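You operate a simulated robot arm through the tools that you are given. There is no shell and no other tool. Be economical: measure what you need, move in short steps, check, and stop when the job is done.

The job below is to be done with a simulated robot arm. You get a single attempt, and the scene is never put back.

TASK
Brush final slots one and three clean, then cover both.
Fine: blue cover on slot one, yellow on slot three; the yellow brush goes back.

Only the result counts: the job must be done as asked and must still hold three seconds after the hand-in. Knocking over, shifting, dropping, spilling or breaking anything else fails it. Lids that push on must go on centred and level and be pressed home; caps that screw on are set level and turned clockwise until they are tight.

THE ROBOT
A 6-joint arm with a two-finger parallel gripper, fixed in place. Base frame: the origin is at the foot of the arm, x ahead of it, y to its left, z up. Units: mm, rad, N and s.
With the tool pointing down near the work surface it reaches from about 220 to 400 mm from the base axis. Its first joint turns from -1.152 to 1.152 rad. Payload 2.9 kg.
The TCP is the grasp point between the finger pads, 30 mm short of the fingertips. In the tool frame z runs along the fingers and y along their closing line. The gripper opens to 110 mm. The fingers are 20 mm wide and 10 mm thick; the gripper's body (48 by 112 mm) begins 55 mm behind the TCP.
Orientation is told as [roll, pitch, yaw] about the base's x, y, z axes, in that order, counted from this pose: with the fingers straight down and closing along the base's y, the tool's x points along the base's -x, its y along +y and its z along -z.

THE INTERFACE
- The arm moves only by the tool arm_command. Its argument "motion" is a list of rows, each a list of 3 entries, a list of its own where there are three numbers: the shift along the base's x, y, z in units of 25 mm (1.0 is 25 mm), then the turn, a rotation vector about the base's x, y, z in units of 5 degrees (1.0 is 5 degrees), then the finger opening in mm, from 0 to 110. In form: [[[x, y, z], [rx, ry, rz], fingers], ...]. A call has 1 to 8 rows; each row shifts and turns the commanded pose from where the row before left it. A call with a number of a shift or a turn outside -1 to 1 is refused whole. Each row takes 0.2 s and may step no farther than 50 mm and 0.15 rad from the row before; otherwise, or with a gripper value out of range, the whole call is refused. A pose out of reach is approached as far as the arm can. The call stops where the force on the tool passes 40 N (or 10 N more than at its start, if that is more) or the arm is blocked; 0.2 s more then pass. Each finger travels about 108 mm/s and halts on what it meets, pressing with about 32 N; the grip force reading is that of the motor and also rises with nothing between the fingers. The clock runs only during rows and for 0.2 s after the last one: add rows that do not move to give the fingers time. It gives the time, the measured TCP pose, the force on the tool (base axes), the opening and the grip force at its end, in the units of the frame above (readings bear some noise).
- Cameras (640 x 400 px; columns grow to the right, rows downward): "scene" is fixed at [41.7, 416.4, 1381.1]; the picture's right is [-0.97, -0.24, 0.00], its down [-0.14, 0.58, -0.80] and it looks along [0.19, -0.78, -0.60] (base axes); focal length 271 px, centre (320, 200). "wrist" rides on the gripper at [-36, 0, -57] in the tool frame; the picture's right is [0.00, -1.00, 0.00], its down [0.97, 0.00, -0.24] and it looks along [0.24, 0.00, 0.97] (tool axes); focal length 218 px, centre (320, 200). There is no depth. A picture from a camera that has moved, and an enlarged one, comes with that camera's place and axes in the base frame and with its lens.
- snapshot(camera): a new picture of that camera. The clock stands still meanwhile.
- inspect(camera, box): a new picture of the part [left, top, right, bottom] of that camera's present view, enlarged. The clock stands still meanwhile.
- finish_job(): hands the job in; it is judged then, once.

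Go step by step. Nothing tells you positions but the pictures and the camera data: compare them with the known pose of the tool, close in by small moves and look again before you grip or let go. The budget is 120 turns and 68 pictures, counting those below and the enlarged ones. Unless the task says otherwise, let go and move clear before handing in, and close with one line.

The tools are called after ">>>" as name(argument=value, ...) on one line, values as JSON. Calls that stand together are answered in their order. arm_command: Moves the arm, as the interface text tells. Its arguments: {"type":"object","properties":{"motion":{"type":"array"}},"required":["motion"]} The other tools are called the same way: snapshot (camera) takes a picture; inspect (camera, box) takes an enlarged picture of a part of a camera's view; finish_job () hands the job in.

At the start:

```text
time: 0.0
tool_pos: [373.7, -210.4, 1103.5]
orientation: [0.0, 0.0, 0.001]
wrist_force: [-0.3, 0.6, -1.0]
width: 109.8
grasp_force: 0.1
```

scene: 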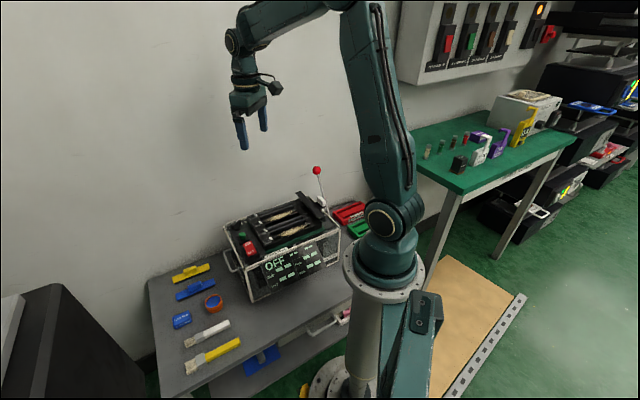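
wrist: 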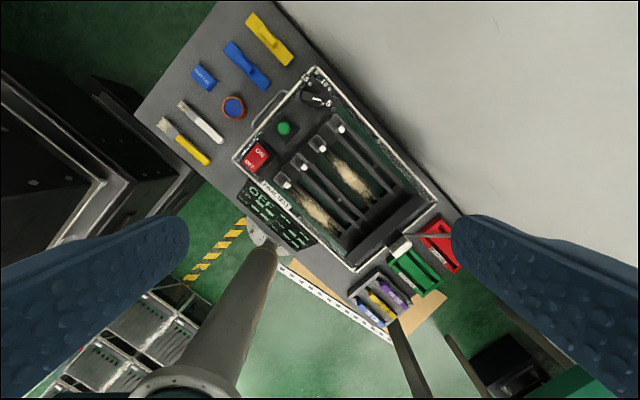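

I see a bench with a box-like machine holding dusty slots, with covers and brushes lying beside it. I'll take enlarged views before moving.

>>> inspect(camera="scene", box=[210, 160, 370, 310])

>>> inspect(camera="wrist", box=[220, 60, 470, 280])

>>> inspect(camera="wrist", box=[140, 0, 320, 180])

>>> inspect(camera="scene", box=[140, 240, 260, 390])

```text
2.67 times, centred on (290, 235) of scene
camera zoom: at [41.7, 416.4, 1381.1], right [-0.97, -0.24, 0.0], down [-0.14, 0.58, -0.8], along [0.19, -0.78, -0.6], focal length 723 px, centre (400, 107)
```

zoom: 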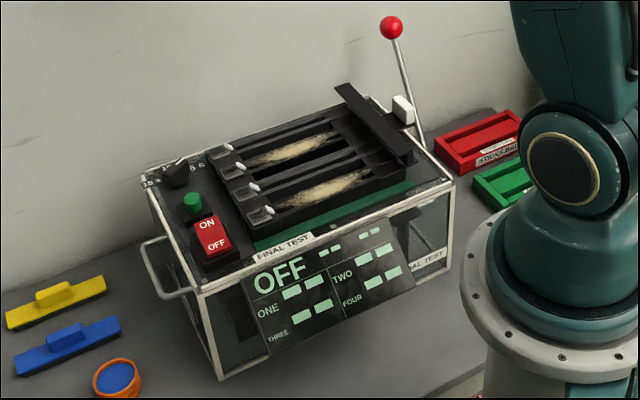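

```text
1.82 times, centred on (345, 170) of wrist
camera zoom: at [408.7, -210.7, 1159.9], right [0.0, -1.0, 0.0], down [-0.97, 0.0, 0.24], along [-0.24, 0.0, -0.97], focal length 397 px, centre (274, 254)
```

zoom: 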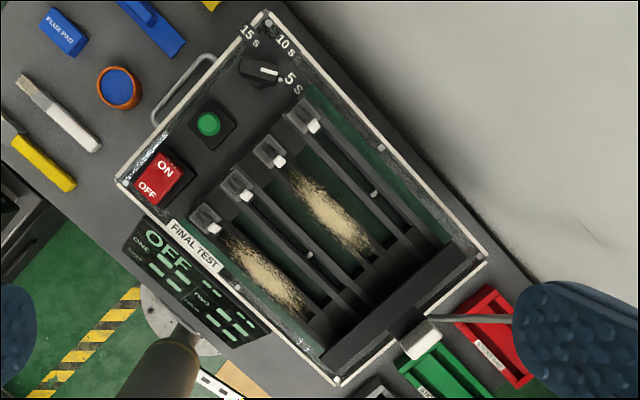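

```text
2.22 times, centred on (230, 90) of wrist
camera zoom: at [408.7, -210.7, 1159.9], right [0.0, -1.0, 0.0], down [-0.97, 0.0, 0.24], along [-0.24, 0.0, -0.97], focal length 485 px, centre (520, 444)
```

zoom: 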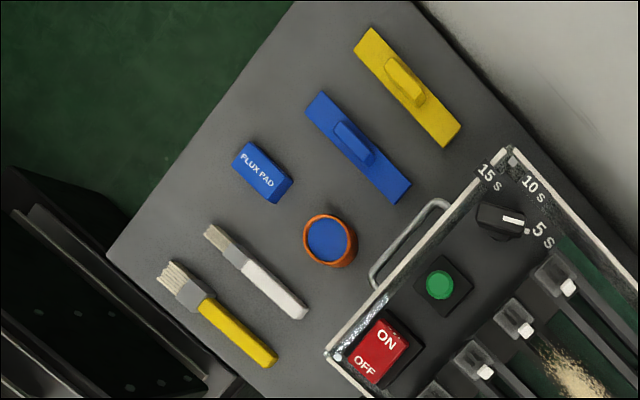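

```text
2.67 times, centred on (200, 315) of scene
camera zoom: at [41.7, 416.4, 1381.1], right [-0.97, -0.24, 0.0], down [-0.14, 0.58, -0.8], along [0.19, -0.78, -0.6], focal length 723 px, centre (640, -107)
```

zoom: 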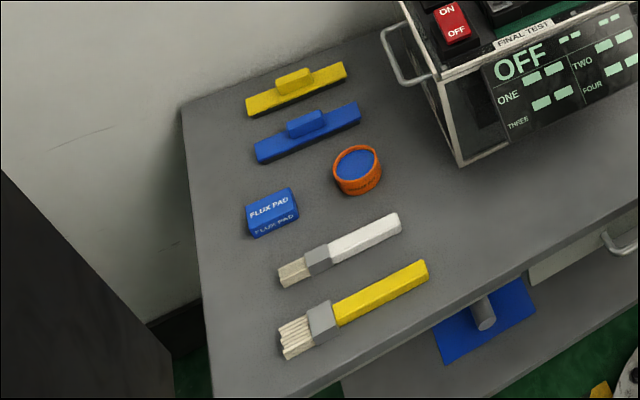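

The rays from the two cameras cross at a bench height of about z≈555, with the machine near (350,-275). I'll lower the camera over the machine to look for slot numbers.

>>> arm_command(motion=[[[0, 0, -1], [0, 0, 0], 109], [[0, -0.5, -1], [0, 0, 0], 109], [[0, -0.5, -1], [0, 0, 0], 109], [[0, -0.5, -1], [0, 0, 0], 109], [[0, 0, -1], [0, 0, 0], 109]])

>>> snapshot(camera="wrist")

>>> inspect(camera="scene", box=[235, 185, 335, 250])

```text
time: 1.2
tool_pos: [372.2, -246.2, 978.5]
orientation: [0.0, 0.0, 0.0]
wrist_force: [0.4, 1.0, 0.2]
width: 109.0
grasp_force: 0.0
```

```text
61 pictures are left
camera wrist: at [407.3, -247.5, 1035.9], right [0.0, -1.0, 0.0], down [-0.97, 0.0, 0.24], along [-0.24, 0.0, -0.97], focal length 218 px, centre (320, 200)
```

wrist: 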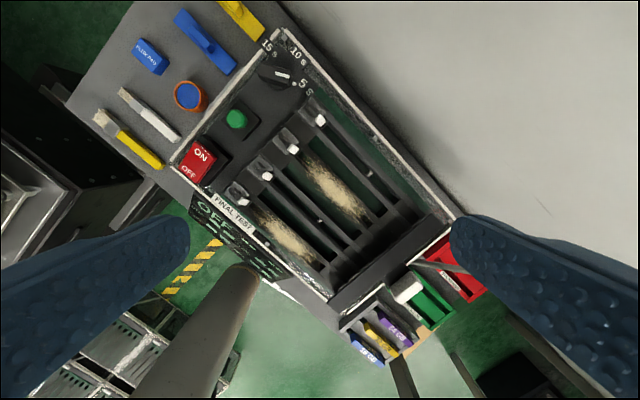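

```text
6.15 times, centred on (285, 218) of scene
camera zoom: at [41.7, 416.4, 1381.1], right [-0.97, -0.24, 0.0], down [-0.14, 0.58, -0.8], along [0.19, -0.78, -0.6], focal length 1668 px, centre (535, 92)
```

zoom: 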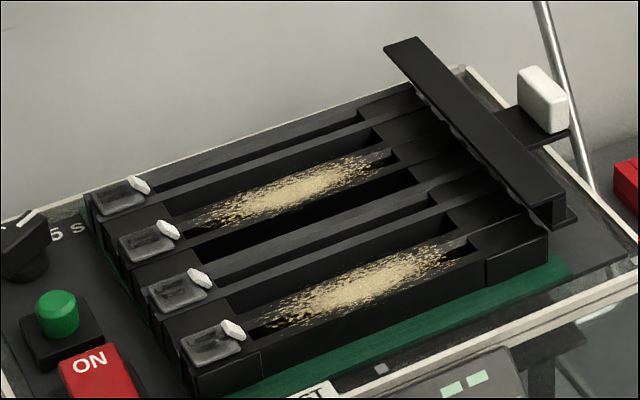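

Four slots, and two are dusty: the front one and the third from the front. I'll look for number labels up close.

>>> inspect(camera="scene", box=[255, 230, 345, 290])

>>> inspect(camera="wrist", box=[190, 90, 350, 190])

>>> inspect(camera="wrist", box=[180, 180, 460, 360])

```text
6.67 times, centred on (300, 260) of scene
camera zoom: at [41.7, 416.4, 1381.1], right [-0.97, -0.24, 0.0], down [-0.14, 0.58, -0.8], along [0.19, -0.78, -0.6], focal length 1806 px, centre (453, -200)
```

zoom: 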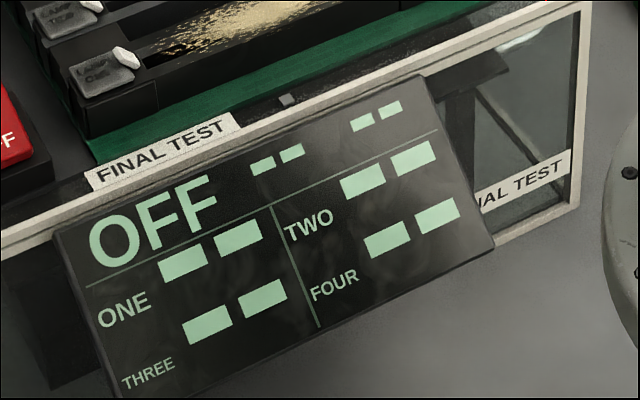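

```text
4.00 times, centred on (270, 140) of wrist
camera zoom: at [407.3, -247.5, 1035.9], right [0.0, -1.0, 0.0], down [-0.97, 0.0, 0.24], along [-0.24, 0.0, -0.97], focal length 873 px, centre (520, 440)
```

zoom: 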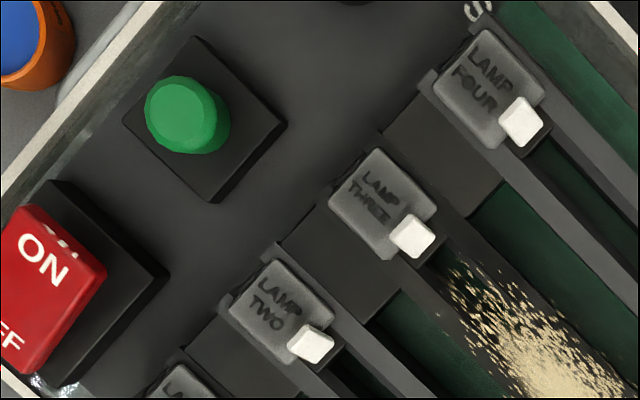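

```text
2.22 times, centred on (320, 270) of wrist
camera zoom: at [407.3, -247.5, 1035.9], right [0.0, -1.0, 0.0], down [-0.97, 0.0, 0.24], along [-0.24, 0.0, -0.97], focal length 485 px, centre (320, 44)
```

zoom: 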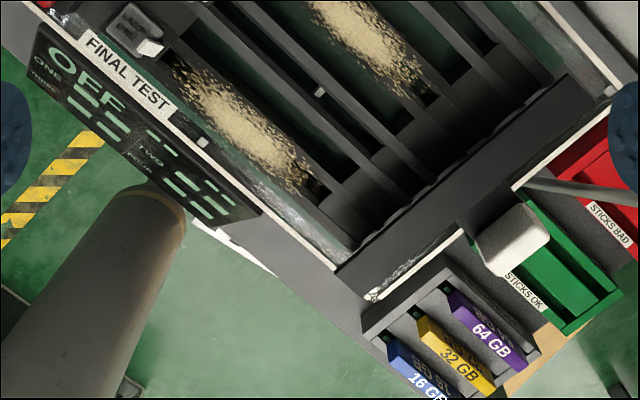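

Labels on the lamps confirm it: slot one is the front one and slot three is the third back. The slots run at about 46° to x, so I'll turn the wrist to match and come lower.

>>> arm_command(motion=[[[-0.28, 0, -0.3], [0, 0, 1], 109], [[-0.28, 0, -0.3], [0, 0, 1], 109], [[-0.28, 0, -0.3], [0, 0, 1], 109], [[-0.28, 0, -0.3], [0, 0, 1], 109], [[-0.28, 0, -0.3], [0, 0, 1], 109], [[-0.28, 0, -0.3], [0, 0, 1], 109], [[-0.28, 0, -0.3], [0, 0, 1], 109], [[-0.28, 0, -0.3], [0, 0, 1], 109]])

>>> arm_command(motion=[[[0, 0, -0.3], [0, 0, 1], 109], [[0, 0, -0.3], [0, 0, 0.25], 109]])

>>> snapshot(camera="wrist")

>>> snapshot(camera="scene")

```text
time: 3.0
tool_pos: [317.5, -246.7, 918.9]
orientation: [0.0, -0.001, 0.7]
wrist_force: [-0.3, 0.7, -1.0]
width: 108.8
grasp_force: 0.1
```

```text
time: 3.6
tool_pos: [319.4, -246.8, 904.3]
orientation: [-0.001, -0.001, 0.807]
wrist_force: [-1.0, 0.4, -0.8]
width: 109.0
grasp_force: 0.0
```

```text
56 pictures are left
camera wrist: at [342.5, -220.7, 961.1], right [0.72, -0.69, 0.0], down [-0.67, -0.7, 0.24], along [-0.17, -0.17, -0.97], focal length 218 px, centre (320, 200)
```

wrist: 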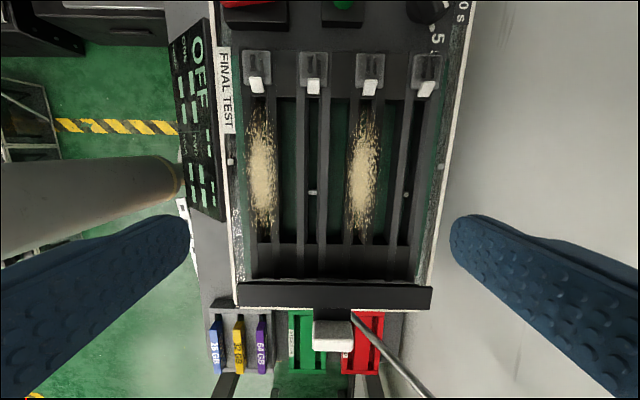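

```text
55 pictures are left
```

scene: 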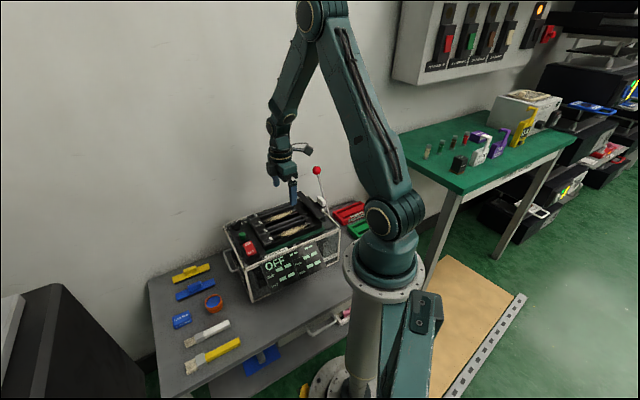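

The view is now square with the slots. I'll enlarge the slot area.

>>> inspect(camera="wrist", box=[225, 40, 465, 190])

>>> inspect(camera="wrist", box=[225, 170, 465, 320])

```text
2.67 times, centred on (345, 115) of wrist
camera zoom: at [342.5, -220.7, 961.1], right [0.72, -0.69, 0.0], down [-0.67, -0.7, 0.24], along [-0.17, -0.17, -0.97], focal length 582 px, centre (253, 427)
```

zoom: 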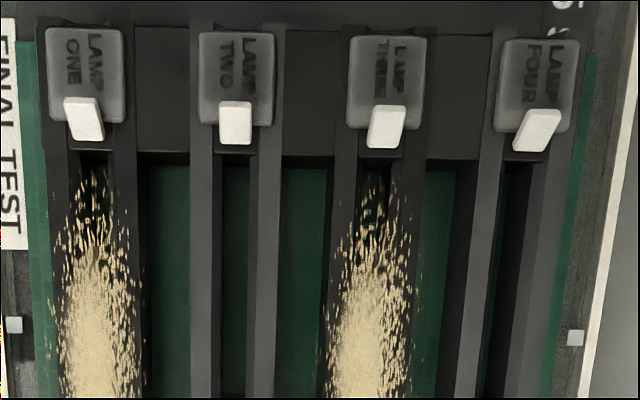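

```text
2.67 times, centred on (345, 245) of wrist
camera zoom: at [342.5, -220.7, 961.1], right [0.72, -0.69, 0.0], down [-0.67, -0.7, 0.24], along [-0.17, -0.17, -0.97], focal length 582 px, centre (253, 80)
```

zoom: 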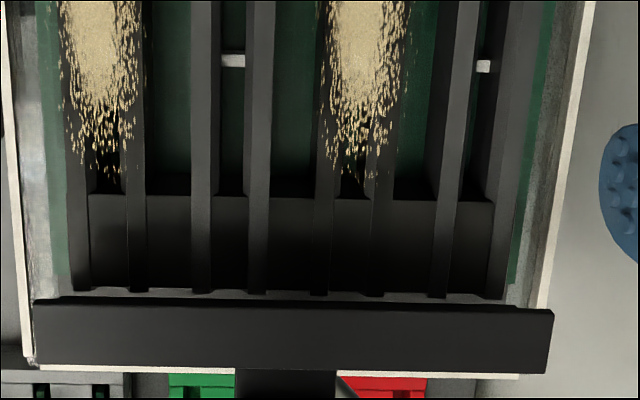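

Dust lies across the rail pairs of slots one and three, at z of roughly 750. I'll move over the bench for a closer look at the brush and covers.

>>> arm_command(motion=[[[0.7, 1, 0], [0, 0, -0.34], 109], [[0.7, 1, 0], [0, 0, 0], 109], [[0.7, 1, 0], [0, 0, 0], 109], [[0.7, 1, 0], [0, 0, 0], 109], [[0.7, 1, 0], [0, 0, 0], 109], [[0.7, 1, 0], [0, 0, 0], 109], [[0.7, 1, 0], [0, 0, 0], 109], [[0.7, 1, 0], [0, 0, 0], 109]])

>>> arm_command(motion=[[[0.7, 1, -0.5], [0, 0, 0], 109], [[0.7, 1, -0.5], [0, 0, 0], 109], [[0.7, 1, -0.5], [0, 0, 0], 109], [[0.7, 1, -0.5], [0, 0, 0], 109]])

>>> snapshot(camera="wrist")

```text
time: 5.4
tool_pos: [458.6, -47.0, 903.8]
orientation: [0.0, -0.001, 0.775]
wrist_force: [-0.3, 0.1, -1.4]
width: 108.7
grasp_force: 0.1
```

```text
time: 6.4
tool_pos: [530.0, 52.0, 853.2]
orientation: [-0.001, 0.001, 0.775]
wrist_force: [0.8, -0.1, 0.7]
width: 109.2
grasp_force: 0.0
```

```text
52 pictures are left
camera wrist: at [553.6, 76.0, 909.6], right [0.7, -0.71, 0.0], down [-0.69, -0.68, 0.24], along [-0.17, -0.17, -0.97], focal length 218 px, centre (320, 200)
```

wrist: 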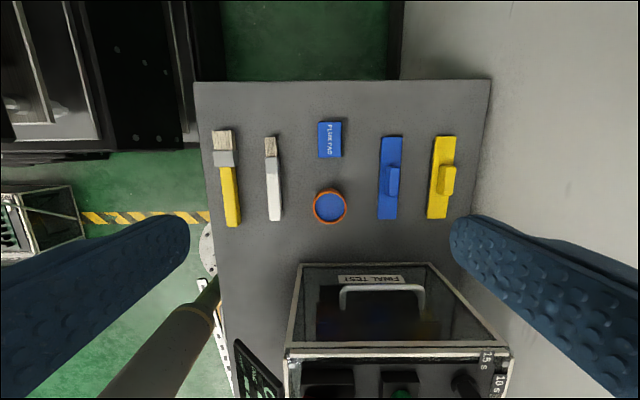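

Everything on the bench is lined up with the machine axis. I'll enlarge the brush and covers.

>>> inspect(camera="wrist", box=[195, 110, 355, 240])

>>> inspect(camera="wrist", box=[340, 120, 490, 235])

>>> inspect(camera="scene", box=[165, 255, 245, 305])

>>> inspect(camera="scene", box=[175, 310, 255, 380])

```text
3.08 times, centred on (275, 175) of wrist
camera zoom: at [553.6, 76.0, 909.6], right [0.7, -0.71, 0.0], down [-0.69, -0.68, 0.24], along [-0.17, -0.17, -0.97], focal length 672 px, centre (458, 277)
```

zoom: 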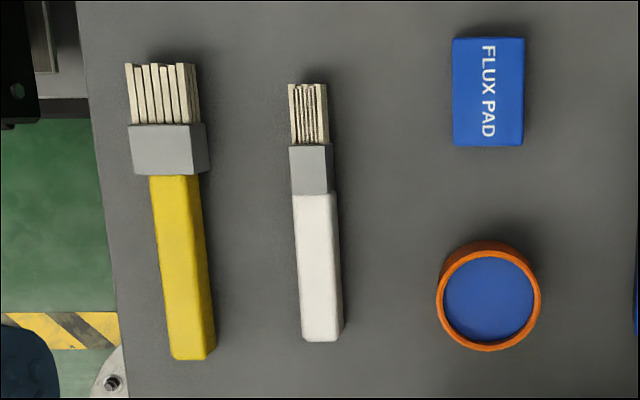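

```text
3.48 times, centred on (415, 178) of wrist
camera zoom: at [553.6, 76.0, 909.6], right [0.7, -0.71, 0.0], down [-0.69, -0.68, 0.24], along [-0.17, -0.17, -0.97], focal length 759 px, centre (-10, 278)
```

zoom: 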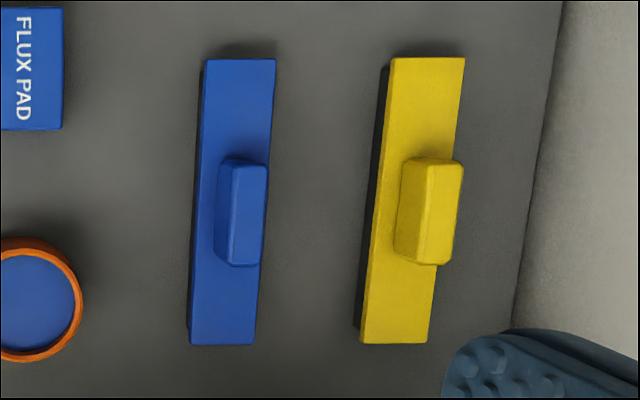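

```text
8.00 times, centred on (205, 280) of scene
camera zoom: at [41.7, 416.4, 1381.1], right [-0.97, -0.24, 0.0], down [-0.14, 0.58, -0.8], along [0.19, -0.78, -0.6], focal length 2168 px, centre (1240, -440)
```

zoom: 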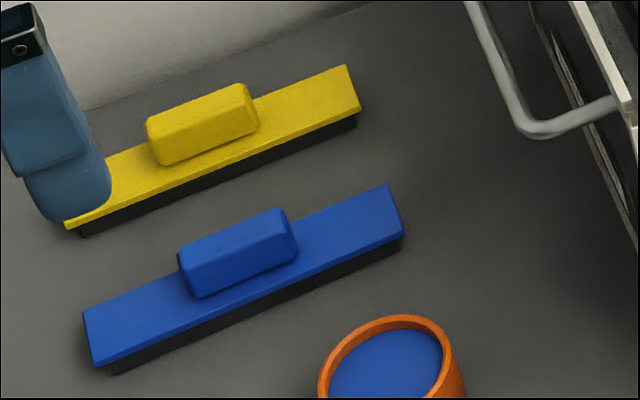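

```text
5.71 times, centred on (215, 345) of scene
camera zoom: at [41.7, 416.4, 1381.1], right [-0.97, -0.24, 0.0], down [-0.14, 0.58, -0.8], along [0.19, -0.78, -0.6], focal length 1548 px, centre (920, -629)
```

zoom: 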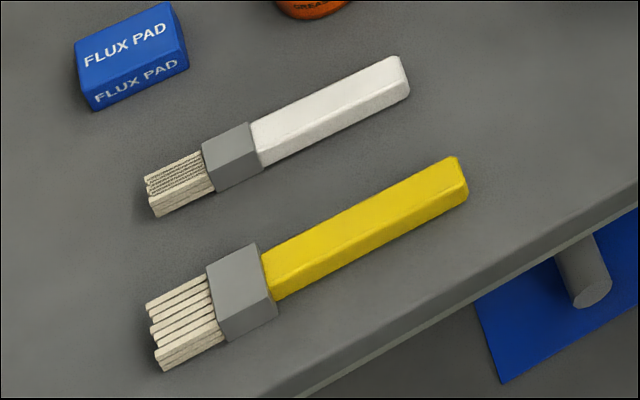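

Brush handle top is at z≈569, with the grip point near (386,110) and the yaw already matched. I'll go above it with the fingers part-closed.

>>> arm_command(motion=[[[-0.72, 0.292, -0.8], [0, 0, 0], 80], [[-0.72, 0.292, -0.8], [0, 0, 0], 50], [[-0.72, 0.292, -0.8], [0, 0, 0], 50], [[-0.72, 0.292, -0.8], [0, 0, 0], 50], [[-0.72, 0.292, -0.8], [0, 0, 0], 50], [[-0.72, 0.292, -0.8], [0, 0, 0], 50], [[-0.72, 0.292, -0.8], [0, 0, 0], 50], [[-0.72, 0.292, -0.8], [0, 0, 0], 50]])

>>> arm_command(motion=[[[0, 0, -1], [0, 0, 0], 50], [[0, 0, -1], [0, 0, 0], 50]])

>>> snapshot(camera="wrist")

```text
time: 8.2
tool_pos: [382.1, 112.2, 694.4]
orientation: [0.0, -0.001, 0.776]
wrist_force: [0.2, -0.2, -0.4]
width: 49.9
grasp_force: 0.1
```

```text
time: 8.8
tool_pos: [382.3, 112.4, 642.5]
orientation: [0.001, 0.003, 0.779]
wrist_force: [-0.3, -0.5, 0.0]
width: 50.0
grasp_force: 0.1
```

```text
47 pictures are left
camera wrist: at [406.7, 136.9, 699.3], right [0.7, -0.71, 0.0], down [-0.69, -0.68, 0.24], along [-0.17, -0.17, -0.97], focal length 218 px, centre (320, 200)
```

wrist: 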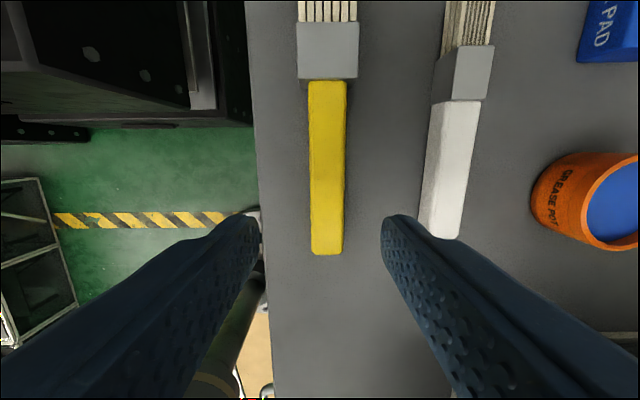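

The handle is centred within 4 mm, so I'll correct that and descend to about z=589.

>>> arm_command(motion=[[[0.12, -0.12, -0.7], [0, 0, 0], 50], [[0, 0, -0.7], [0, 0, 0], 50], [[0, 0, -0.5], [0, 0, 0], 50], [[0, 0, -0.22], [0, 0, 0], 50], [[0, 0, 0], [0, 0, 0], 50]])

>>> inspect(camera="scene", box=[185, 310, 265, 380])

>>> snapshot(camera="wrist")

```text
time: 10.0
tool_pos: [386.1, 109.3, 590.5]
orientation: [0.0, 0.0, 0.775]
wrist_force: [-2.6, -1.4, 8.4]
width: 50.1
grasp_force: 0.0
```

```text
5.71 times, centred on (225, 345) of scene
camera zoom: at [41.6, 416.3, 1381.1], right [-0.97, -0.24, 0.0], down [-0.14, 0.58, -0.8], along [0.19, -0.78, -0.6], focal length 1548 px, centre (863, -629)
```

zoom: 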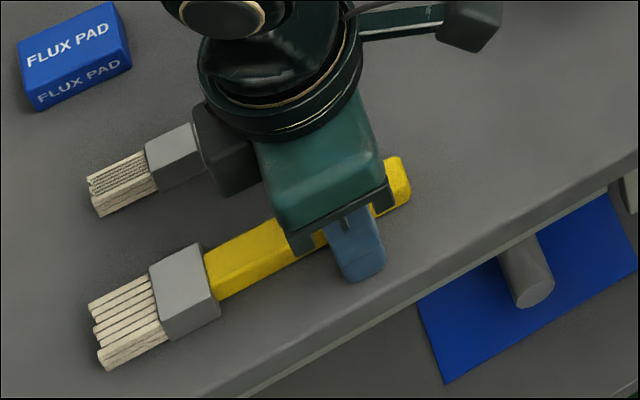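

```text
45 pictures are left
camera wrist: at [411.1, 133.8, 647.2], right [0.7, -0.71, 0.0], down [-0.69, -0.68, 0.24], along [-0.17, -0.17, -0.97], focal length 218 px, centre (320, 200)
```

wrist: 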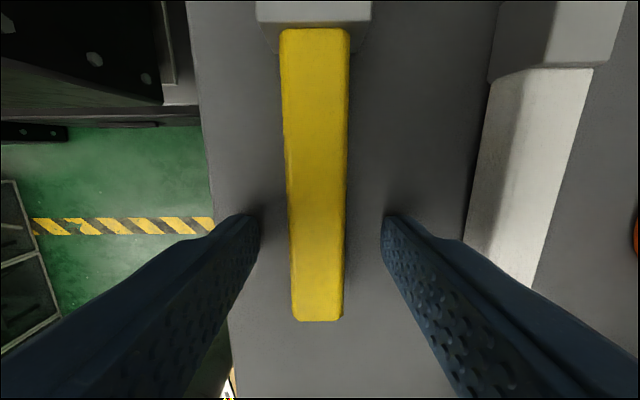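

The fingertips are just touching the bench, so its surface is at z≈560, and the handle is centred. I'll rise 2 mm and grip.

>>> arm_command(motion=[[[0, 0, 0.08], [0, 0, 0], 50], [[0, 0, 0], [0, 0, 0], 0], [[0, 0, 0], [0, 0, 0], 0], [[0, 0, 0], [0, 0, 0], 0]])

```text
time: 11.0
tool_pos: [387.2, 109.3, 591.6]
orientation: [0.0, 0.0, 0.776]
wrist_force: [0.4, 0.4, 0.2]
width: 18.6
grasp_force: 31.7
```

Gripped (18.6 mm wide). I'll lift straight up and check the hold.

>>> arm_command(motion=[[[0, 0, 0.5], [0, 0, 0], 0], [[0, 0, 1], [0, 0, 0], 0], [[0, 0, 1], [0, 0, 0], 0], [[0, 0, 1], [0, 0, 0], 0], [[0, 0, 1], [0, 0, 0], 0], [[0, 0, 1], [0, 0, 0], 0], [[0, 0, 1], [0, 0, 0], 0], [[0, 0, 1], [0, 0, 0], 0]])

>>> snapshot(camera="wrist")

```text
time: 12.8
tool_pos: [385.9, 109.9, 779.8]
orientation: [0.001, 0.0, 0.775]
wrist_force: [-0.5, 0.2, -0.6]
width: 18.6
grasp_force: 32.0
```

```text
44 pictures are left
camera wrist: at [410.4, 133.2, 837.4], right [0.7, -0.71, 0.0], down [-0.69, -0.68, 0.24], along [-0.17, -0.17, -0.97], focal length 218 px, centre (320, 200)
```

wrist: 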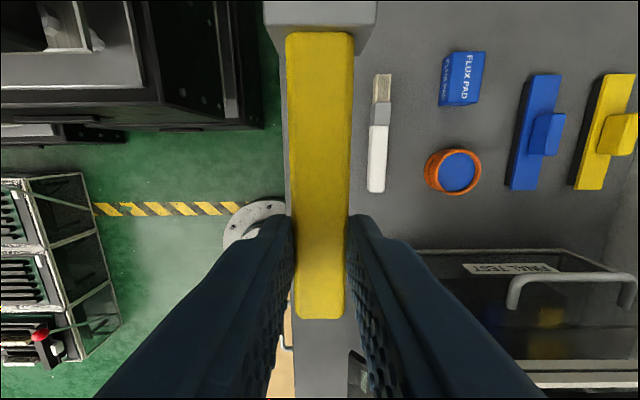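

The hold is firm. I'll carry the brush to above the start of slot one while tilting the bristles 40° down.

>>> arm_command(motion=[[[0, 0, 1], [-0.7, 0.714, 0], 0], [[0, 0, 1], [-0.7, 0.714, 0], 0], [[-0.4, -1, 1], [-0.7, 0.714, 0], 0], [[-0.4, -1, 1], [-0.7, 0.714, 0], 0], [[-0.4, -1, 1], [-0.7, 0.714, 0], 0], [[-0.4, -1, 0.5], [-0.7, 0.714, 0], 0], [[-0.4, -1, 0], [-0.7, 0.714, 0], 0], [[-0.4, -1, 0], [-0.7, 0.714, 0], 0]])

>>> arm_command(motion=[[[-0.3, -1, 0], [0, 0, 0], 0], [[-0.3, -1, 0], [0, 0, 0], 0], [[-0.3, -1, 0], [0, 0, 0], 0], [[-0.3, -1, 0], [0, 0, 0], 0], [[-0.3, -1, 0], [0, 0, 0], 0], [[-0.3, -1, 0], [0, 0, 0], 0], [[-0.2, -0.8, 0], [0, 0, 0], 0]])

>>> snapshot(camera="wrist")

>>> snapshot(camera="scene")

```text
time: 14.6
tool_pos: [327.1, -43.5, 918.0]
orientation: [0.003, 0.701, 0.778]
wrist_force: [0.3, 0.4, -0.7]
width: 18.7
grasp_force: 32.2
```

```text
time: 16.2
tool_pos: [274.8, -209.9, 915.4]
orientation: [0.002, 0.699, 0.778]
wrist_force: [-0.6, 0.0, -0.6]
width: 18.7
grasp_force: 32.3
```

```text
43 pictures are left
camera wrist: at [319.8, -167.3, 936.7], right [0.7, -0.71, 0.0], down [-0.42, -0.41, 0.81], along [-0.58, -0.57, -0.59], focal length 218 px, centre (320, 200)
```

wrist: 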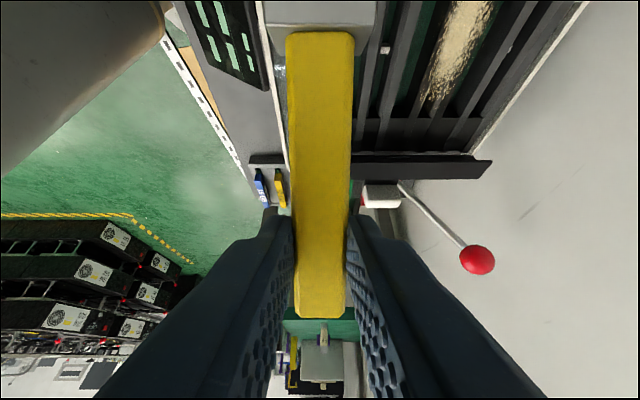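

```text
42 pictures are left
```

scene: 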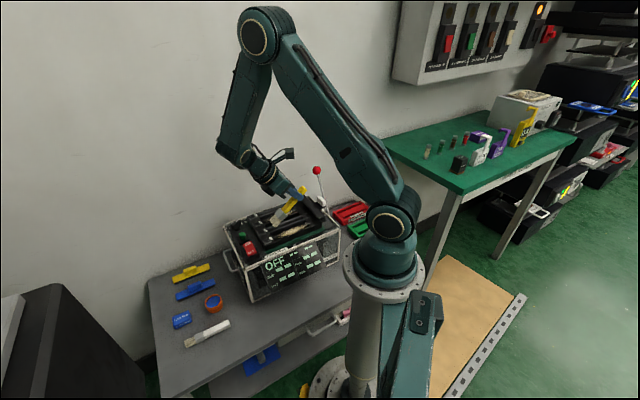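

>>> inspect(camera="scene", box=[235, 175, 335, 250])

```text
5.33 times, centred on (285, 212) of scene
camera zoom: at [41.7, 416.4, 1381.1], right [-0.97, -0.24, 0.0], down [-0.14, 0.58, -0.8], along [0.19, -0.78, -0.6], focal length 1445 px, centre (507, 133)
```

zoom: 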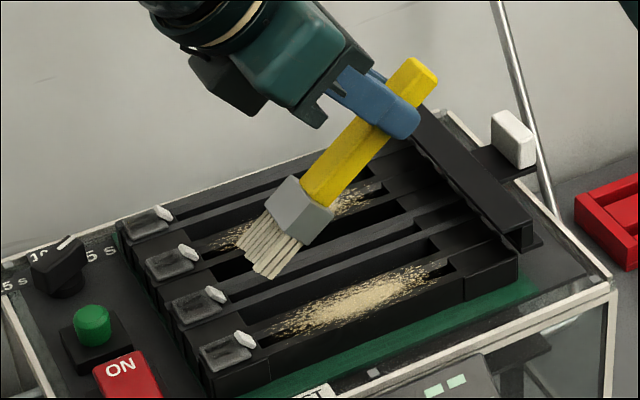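

The tip projects where I expect it. I'll lower towards the slot one rails in small steps, watching the force.

>>> arm_command(motion=[[[0, 0, -0.8], [0, 0, 0], 0], [[0, 0, -0.7], [0, 0, 0], 0], [[0, 0, -0.4], [0, 0, 0], 0], [[0, 0, -0.2], [0, 0, 0], 0], [[0, 0, -0.12], [0, 0, 0], 0]])

>>> inspect(camera="scene", box=[235, 190, 315, 250])

```text
time: 17.4
tool_pos: [277.6, -212.6, 860.6]
orientation: [0.002, 0.698, 0.777]
wrist_force: [0.5, -0.8, 0.0]
width: 18.7
grasp_force: 31.3
```

```text
6.67 times, centred on (275, 220) of scene
camera zoom: at [41.7, 416.4, 1381.1], right [-0.97, -0.24, 0.0], down [-0.14, 0.58, -0.8], along [0.19, -0.78, -0.6], focal length 1806 px, centre (620, 67)
```

zoom: 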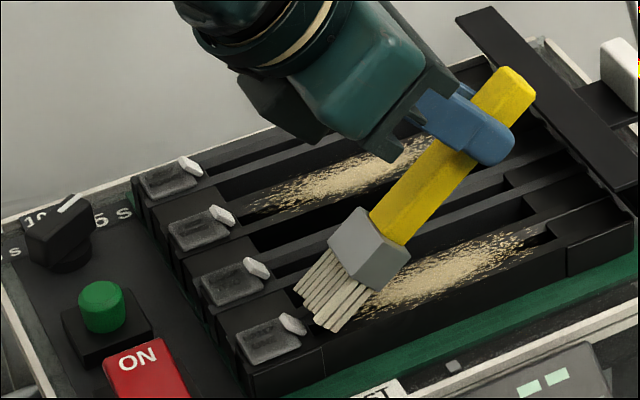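

>>> arm_command(motion=[[[-0.1, 0.1, -0.08], [0, 0, 0], 0], [[0, 0, -0.08], [0, 0, 0], 0], [[0, 0, -0.08], [0, 0, 0], 0]])

```text
time: 18.2
tool_pos: [273.6, -209.6, 855.3]
orientation: [0.0, 0.7, 0.776]
wrist_force: [-3.1, -3.9, 12.8]
width: 18.6
grasp_force: 32.2
```

Contact, with the rail top at z≈755. Sweeping along slot one.

>>> arm_command(motion=[[[-0.45, -0.44, 0.02], [0, 0, 0], 0], [[-0.45, -0.44, 0], [0, 0, 0], 0], [[-0.45, -0.44, 0], [0, 0, 0], 0], [[-0.45, -0.44, 0], [0, 0, 0], 0], [[-0.45, -0.44, 0], [0, 0, 0], 0], [[-0.45, -0.44, 0], [0, 0, 0], 0], [[-0.45, -0.44, 0], [0, 0, 0], 0], [[-0.45, -0.44, 0], [0, 0, 0], 0]])

>>> inspect(camera="scene", box=[235, 190, 335, 250])

```text
time: 20.0
tool_pos: [186.1, -294.9, 855.0]
orientation: [0.001, 0.7, 0.777]
wrist_force: [5.8, 6.1, 7.6]
width: 18.8
grasp_force: 32.4
```

```text
6.40 times, centred on (285, 220) of scene
camera zoom: at [41.8, 416.6, 1381.1], right [-0.97, -0.24, 0.0], down [-0.14, 0.58, -0.8], along [0.19, -0.78, -0.6], focal length 1734 px, centre (544, 72)
```

zoom: 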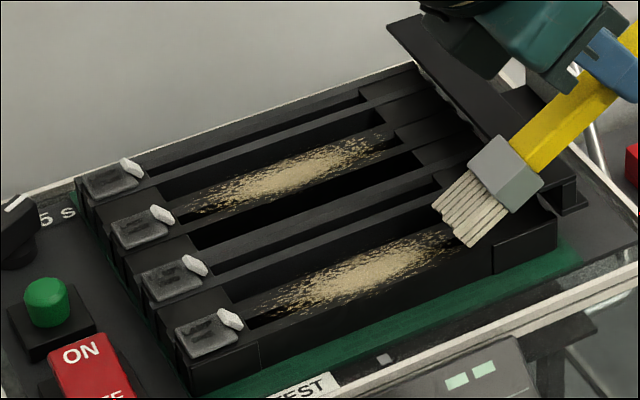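

Some dust remains after one pass. I'll shift about 4 mm toward the front rail and stroke back.

>>> arm_command(motion=[[[0.34, 0.55, 0], [0, 0, 0], 0], [[0.45, 0.44, 0], [0, 0, 0], 0], [[0.45, 0.44, 0], [0, 0, 0], 0], [[0.45, 0.44, 0], [0, 0, 0], 0], [[0.45, 0.44, 0], [0, 0, 0], 0], [[0.45, 0.44, 0], [0, 0, 0], 0], [[0.45, 0.44, 0], [0, 0, 0], 0], [[0.45, 0.44, 0], [0, 0, 0], 0]])

>>> arm_command(motion=[[[-0.45, -0.44, 0], [0, 0, 0], 0], [[-0.45, -0.44, 0], [0, 0, 0], 0], [[-0.45, -0.44, 0], [0, 0, 0], 0], [[-0.45, -0.44, 0], [0, 0, 0], 0], [[-0.45, -0.44, 0], [0, 0, 0], 0], [[-0.45, -0.44, 0], [0, 0, 0], 0], [[-0.45, -0.44, 0], [0, 0, 0], 0], [[-0.45, -0.44, 0], [0, 0, 0], 0]])

>>> inspect(camera="scene", box=[235, 190, 335, 250])

```text
time: 21.8
tool_pos: [273.3, -208.2, 856.5]
orientation: [0.002, 0.699, 0.779]
wrist_force: [-0.4, -0.3, -0.4]
width: 18.8
grasp_force: 32.2
```

```text
time: 23.6
tool_pos: [182.7, -295.2, 853.9]
orientation: [-0.002, 0.695, 0.777]
wrist_force: [6.5, 6.9, 7.2]
width: 18.7
grasp_force: 31.8
```

```text
6.40 times, centred on (285, 220) of scene
camera zoom: at [41.8, 416.6, 1381.0], right [-0.97, -0.24, 0.0], down [-0.14, 0.58, -0.8], along [0.19, -0.78, -0.6], focal length 1734 px, centre (544, 72)
```

zoom: 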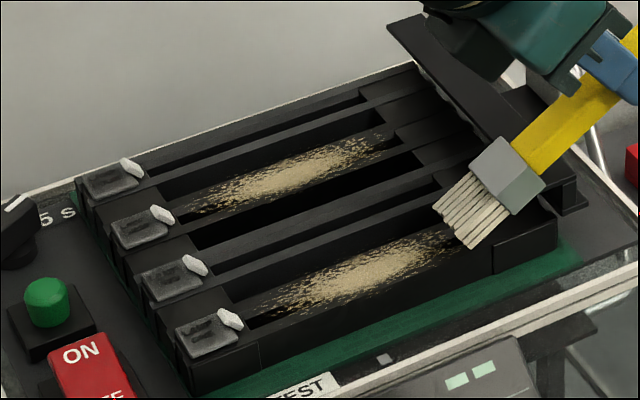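

Little visible change, so I'll compare close up.

>>> inspect(camera="scene", box=[260, 205, 320, 242])

```text
10.67 times, centred on (290, 224) of scene
camera zoom: at [41.8, 416.6, 1381.0], right [-0.97, -0.24, 0.0], down [-0.14, 0.58, -0.8], along [0.19, -0.78, -0.6], focal length 2890 px, centre (640, -51)
```

zoom: 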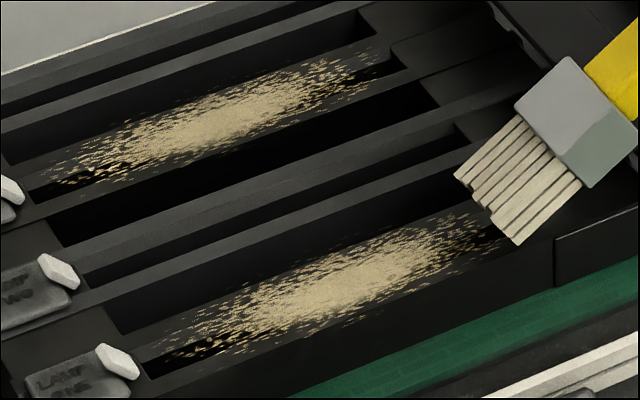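

The dust hasn't thinned, so the bristles may have been touching only at the ends. I'll probe the contact height mid-slot.

>>> arm_command(motion=[[[0, 0, 0.3], [0, 0, 0], 0], [[0.9, 0.88, 0], [0, 0, 0], 0], [[0.9, 0.88, 0], [0, 0, 0], 0], [[0, 0, -0.3], [0, 0, 0], 0], [[0, 0, 0], [0, 0, 0], 0]])

>>> arm_command(motion=[[[0, 0, -0.06], [0, 0, 0], 0], [[0, 0, 0], [0, 0, 0], 0]])

>>> arm_command(motion=[[[0, 0, -0.06], [0, 0, 0], 0], [[0, 0, 0], [0, 0, 0], 0]])

```text
time: 24.8
tool_pos: [226.4, -250.9, 854.9]
orientation: [0.002, 0.698, 0.779]
wrist_force: [-1.0, 0.4, 0.3]
width: 18.6
grasp_force: 31.9
```

```text
time: 25.4
tool_pos: [225.1, -251.9, 853.3]
orientation: [0.002, 0.699, 0.779]
wrist_force: [0.1, 0.4, 0.0]
width: 18.6
grasp_force: 32.5
```

```text
time: 26.0
tool_pos: [226.1, -251.7, 852.5]
orientation: [0.002, 0.698, 0.78]
wrist_force: [0.7, 0.1, -0.7]
width: 18.9
grasp_force: 32.0
```

Free in the middle, so I'll keep lowering.

>>> arm_command(motion=[[[0, 0, -0.1], [0, 0, 0], 0], [[0, 0, 0], [0, 0, 0], 0]])

>>> arm_command(motion=[[[0, 0, -0.1], [0, 0, 0], 0], [[0, 0, 0], [0, 0, 0], 0]])

>>> arm_command(motion=[[[0, 0, -0.1], [0, 0, 0], 0], [[0, 0, 0], [0, 0, 0], 0]])

>>> inspect(camera="scene", box=[250, 195, 320, 242])

```text
time: 26.6
tool_pos: [226.7, -251.1, 849.9]
orientation: [0.002, 0.699, 0.778]
wrist_force: [1.0, -0.7, 0.0]
width: 18.9
grasp_force: 31.6
```

```text
time: 27.2
tool_pos: [227.1, -251.8, 848.2]
orientation: [0.002, 0.698, 0.779]
wrist_force: [-0.2, 0.3, 0.3]
width: 18.8
grasp_force: 31.7
```

```text
time: 27.8
tool_pos: [226.1, -252.1, 845.9]
orientation: [-0.001, 0.698, 0.776]
wrist_force: [-0.9, -1.8, 9.4]
width: 18.6
grasp_force: 32.5
```

```text
8.51 times, centred on (285, 218) of scene
camera zoom: at [41.6, 416.4, 1381.1], right [-0.97, -0.24, 0.0], down [-0.14, 0.58, -0.8], along [0.19, -0.78, -0.6], focal length 2306 px, centre (618, 43)
```

zoom: 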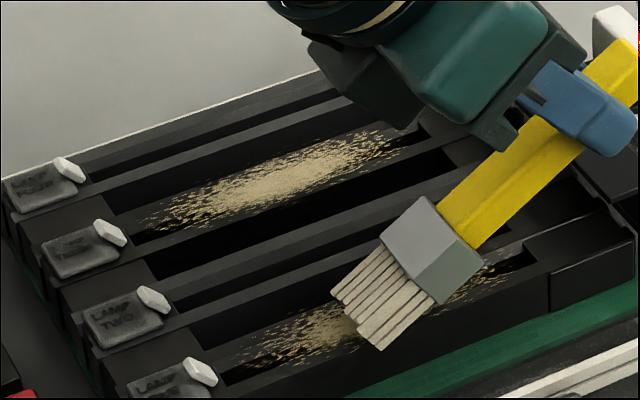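

Contact mid-slot is at TCP z≈846, so the earlier strokes were floating above the dust. I'll sweep at this height.

>>> arm_command(motion=[[[-0.4, -0.39, 0], [0, 0, 0], 0], [[-0.4, -0.39, 0], [0, 0, 0], 0], [[-0.4, -0.39, 0], [0, 0, 0], 0], [[-0.4, -0.39, 0], [0, 0, 0], 0]])

>>> arm_command(motion=[[[0.5, 0.49, 0], [0, 0, 0], 0], [[0.5, 0.49, 0], [0, 0, 0], 0], [[0.5, 0.49, 0], [0, 0, 0], 0], [[0.5, 0.49, 0], [0, 0, 0], 0], [[0.5, 0.49, 0], [0, 0, 0], 0], [[0.5, 0.49, 0], [0, 0, 0], 0]])

>>> inspect(camera="scene", box=[250, 195, 320, 242])

```text
time: 28.8
tool_pos: [187.4, -290.8, 845.3]
orientation: [0.0, 0.695, 0.78]
wrist_force: [6.8, 7.7, 9.7]
width: 18.8
grasp_force: 31.9
```

```text
time: 30.2
tool_pos: [261.3, -213.5, 844.3]
orientation: [0.002, 0.698, 0.779]
wrist_force: [0.4, -0.4, 0.1]
width: 18.8
grasp_force: 31.9
```

```text
8.51 times, centred on (285, 218) of scene
camera zoom: at [41.7, 416.4, 1381.1], right [-0.97, -0.24, 0.0], down [-0.14, 0.58, -0.8], along [0.19, -0.78, -0.6], focal length 2306 px, centre (618, 43)
```

zoom: 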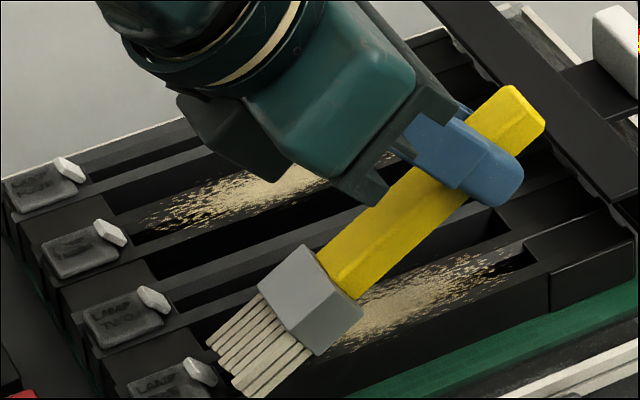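

Contact was lost again on the return stroke. I'll lower a little and drag back, watching the force along the stroke.

>>> arm_command(motion=[[[0, 0, -0.1], [0, 0, 0], 0], [[0, 0, 0], [0, 0, 0], 0]])

>>> arm_command(motion=[[[-0.4, -0.39, 0], [0, 0, 0], 0], [[-0.4, -0.39, 0], [0, 0, 0], 0]])

>>> arm_command(motion=[[[-0.4, -0.39, 0], [0, 0, 0], 0], [[-0.4, -0.39, 0], [0, 0, 0], 0]])

>>> arm_command(motion=[[[-0.4, -0.39, 0], [0, 0, 0], 0], [[-0.4, -0.39, 0], [0, 0, 0], 0], [[-0.3, -0.29, 0], [0, 0, 0], 0]])

>>> inspect(camera="scene", box=[250, 195, 320, 242])

```text
time: 30.8
tool_pos: [260.9, -216.3, 841.3]
orientation: [-0.001, 0.698, 0.775]
wrist_force: [-0.8, 0.2, 9.2]
width: 18.8
grasp_force: 31.8
```

```text
time: 31.4
tool_pos: [241.2, -237.3, 842.8]
orientation: [0.003, 0.699, 0.777]
wrist_force: [-0.5, -0.3, -0.1]
width: 18.9
grasp_force: 31.8
```

```text
time: 32.0
tool_pos: [220.6, -255.0, 843.4]
orientation: [0.003, 0.697, 0.777]
wrist_force: [0.0, 0.5, -0.4]
width: 18.8
grasp_force: 32.0
```

```text
time: 32.8
tool_pos: [194.6, -281.3, 842.5]
orientation: [0.005, 0.699, 0.779]
wrist_force: [0.5, -0.3, 1.2]
width: 19.0
grasp_force: 32.4
```

```text
8.51 times, centred on (285, 218) of scene
camera zoom: at [41.7, 416.4, 1381.1], right [-0.97, -0.24, 0.0], down [-0.14, 0.58, -0.8], along [0.19, -0.78, -0.6], focal length 2306 px, centre (618, 43)
```

zoom: 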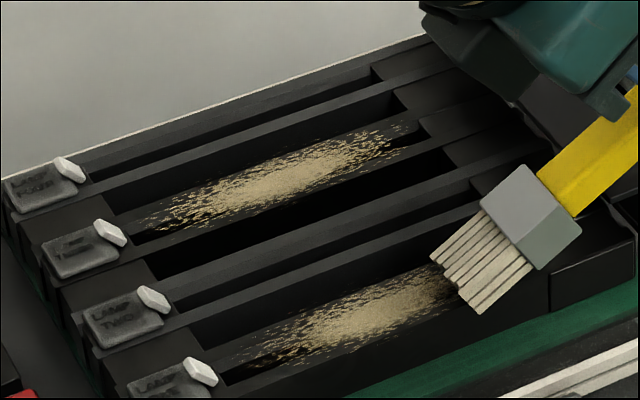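

The brush has been rotating slightly in the grip under load. A steeper tilt cuts that torque, so I'll rise and tilt 30° more above mid-slot.

>>> arm_command(motion=[[[0, 0, 0.8], [0, 0, 0], 0], [[0.43, 0.41, 0.25], [-0.7, 0.714, 0], 0], [[0.43, 0.41, 0.25], [-0.7, 0.714, 0], 0], [[0.43, 0.41, 0.25], [-0.7, 0.714, 0], 0], [[0.43, 0.41, 0.25], [-0.7, 0.714, 0], 0], [[0.43, 0.41, 0.25], [-0.7, 0.714, 0], 0], [[0.43, 0.41, 0.25], [-0.7, 0.714, 0], 0]])

>>> inspect(camera="scene", box=[240, 180, 330, 242])

```text
time: 34.4
tool_pos: [259.0, -220.7, 899.4]
orientation: [0.007, 1.224, 0.784]
wrist_force: [-0.9, 0.4, 0.1]
width: 18.9
grasp_force: 32.2
```

```text
6.45 times, centred on (285, 211) of scene
camera zoom: at [41.7, 416.4, 1381.1], right [-0.97, -0.24, 0.0], down [-0.14, 0.58, -0.8], along [0.19, -0.78, -0.6], focal length 1748 px, centre (546, 129)
```

zoom: 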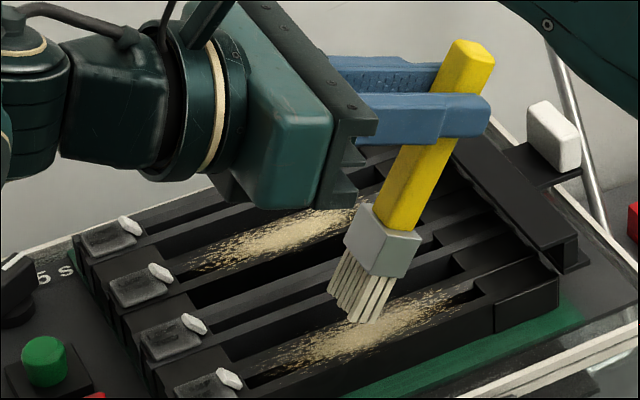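

Slot one now looks a bit thinner than slot three, so brushing works. I'll lower with this steep brush and probe.

>>> arm_command(motion=[[[0, 0, -0.5], [0, 0, 0], 0], [[0, 0, -0.4], [0, 0, 0], 0], [[0, 0, 0], [0, 0, 0], 0]])

>>> arm_command(motion=[[[0, 0, -0.1], [0, 0, 0], 0], [[0, 0, 0], [0, 0, 0], 0]])

>>> arm_command(motion=[[[0, 0, -0.1], [0, 0, 0], 0], [[0, 0, 0], [0, 0, 0], 0]])

```text
time: 35.2
tool_pos: [257.6, -221.4, 876.1]
orientation: [0.006, 1.223, 0.782]
wrist_force: [0.8, 0.1, 0.4]
width: 18.7
grasp_force: 31.7
```

```text
time: 35.8
tool_pos: [256.4, -221.1, 874.4]
orientation: [-0.001, 1.222, 0.771]
wrist_force: [-3.0, -2.2, 18.8]
width: 18.5
grasp_force: 31.8
```

```text
time: 36.4
tool_pos: [257.7, -220.5, 872.9]
orientation: [-0.002, 1.225, 0.774]
wrist_force: [-5.4, -4.9, 19.4]
width: 19.0
grasp_force: 32.4
```

Firm contact at 19 N. I'll sweep both ways at this height.

>>> arm_command(motion=[[[-0.4, -0.39, 0], [0, 0, 0], 0], [[-0.4, -0.39, 0], [0, 0, 0], 0], [[-0.4, -0.39, 0], [0, 0, 0], 0], [[-0.4, -0.39, 0], [0, 0, 0], 0], [[-0.3, -0.29, 0], [0, 0, 0], 0]])

>>> arm_command(motion=[[[0.5, 0.49, 0], [0, 0, 0], 0], [[0.5, 0.49, 0], [0, 0, 0], 0], [[0.5, 0.49, 0], [0, 0, 0], 0], [[0.5, 0.49, 0], [0, 0, 0], 0], [[0.5, 0.49, 0], [0, 0, 0], 0], [[0.5, 0.49, 0], [0, 0, 0], 0], [[0.5, 0.49, 0], [0, 0, 0], 0]])

>>> inspect(camera="scene", box=[250, 190, 330, 242])

```text
time: 37.6
tool_pos: [211.2, -267.6, 871.1]
orientation: [0.004, 1.221, 0.781]
wrist_force: [-0.1, 0.4, 0.2]
width: 18.7
grasp_force: 32.1
```

```text
time: 39.2
tool_pos: [299.7, -181.1, 872.6]
orientation: [0.006, 1.222, 0.783]
wrist_force: [-0.3, -0.3, -0.6]
width: 18.5
grasp_force: 31.7
```

```text
7.69 times, centred on (290, 216) of scene
camera zoom: at [41.7, 416.4, 1381.1], right [-0.97, -0.24, 0.0], down [-0.14, 0.58, -0.8], along [0.19, -0.78, -0.6], focal length 2084 px, centre (551, 77)
```

zoom: 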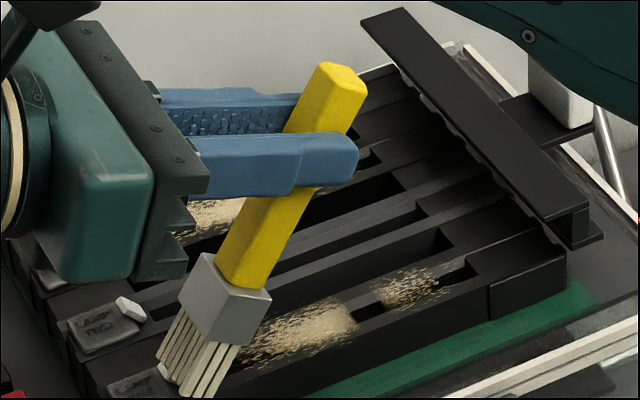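

A clear patch appeared exactly where the brush pressed firmly, so it needs real pressure. Pushing toward the lamps is self-tightening, so I'll start from the far end, press, and push that way.

>>> arm_command(motion=[[[0, 0, 0.5], [0, 0, 0], 0], [[-0.84, -0.83, 0], [0, 0, 0], 0], [[-0.84, -0.83, 0], [0, 0, 0], 0], [[-0.84, -0.83, 0], [0, 0, 0], 0], [[-0.84, -0.83, 0], [0, 0, 0], 0], [[0, 0, -0.5], [0, 0, 0], 0], [[0, 0, -0.06], [0, 0, 0], 0]])

>>> arm_command(motion=[[[0, 0, -0.12], [0, 0, 0], 0], [[0, 0, 0], [0, 0, 0], 0]])

>>> inspect(camera="scene", box=[250, 190, 330, 242])

```text
time: 40.8
tool_pos: [214.1, -265.9, 871.1]
orientation: [0.005, 1.221, 0.779]
wrist_force: [0.2, -0.1, -1.0]
width: 18.5
grasp_force: 32.0
```

```text
time: 41.4
tool_pos: [213.1, -264.7, 869.6]
orientation: [0.001, 1.225, 0.776]
wrist_force: [-4.1, -2.4, 19.1]
width: 18.8
grasp_force: 31.9
```

```text
7.69 times, centred on (290, 216) of scene
camera zoom: at [41.5, 416.4, 1381.1], right [-0.97, -0.24, 0.0], down [-0.14, 0.58, -0.8], along [0.19, -0.78, -0.6], focal length 2084 px, centre (551, 77)
```

zoom: 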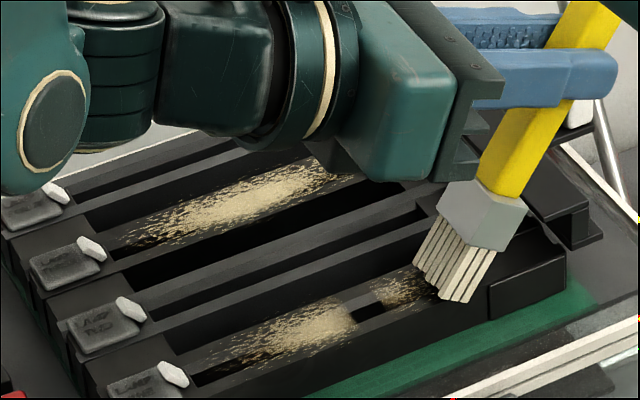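

Pressed at the far end with 19 N. Now I'll push toward the lamps in short rows.

>>> arm_command(motion=[[[0.3, 0.295, 0], [0, 0, 0], 0], [[0.3, 0.295, 0], [0, 0, 0], 0], [[0.3, 0.295, 0], [0, 0, 0], 0]])

>>> arm_command(motion=[[[0.3, 0.295, -0.02], [0, 0, 0], 0], [[0.3, 0.295, -0.02], [0, 0, 0], 0], [[0.3, 0.295, -0.02], [0, 0, 0], 0]])

>>> inspect(camera="scene", box=[250, 190, 330, 242])

```text
time: 42.2
tool_pos: [236.9, -242.4, 868.5]
orientation: [0.004, 1.221, 0.782]
wrist_force: [-3.2, -3.0, 14.6]
width: 18.7
grasp_force: 31.7
```

```text
time: 43.0
tool_pos: [260.2, -221.3, 866.6]
orientation: [0.007, 1.222, 0.783]
wrist_force: [-5.8, -1.2, 15.0]
width: 18.5
grasp_force: 31.8
```

```text
7.69 times, centred on (290, 216) of scene
camera zoom: at [41.4, 416.4, 1381.1], right [-0.97, -0.24, 0.0], down [-0.14, 0.58, -0.8], along [0.19, -0.78, -0.6], focal length 2084 px, centre (551, 77)
```

zoom: 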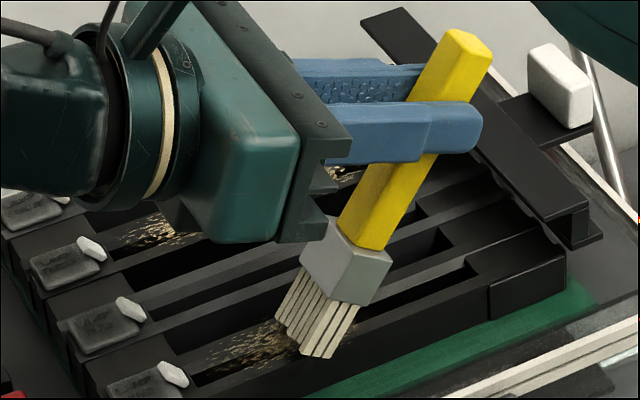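

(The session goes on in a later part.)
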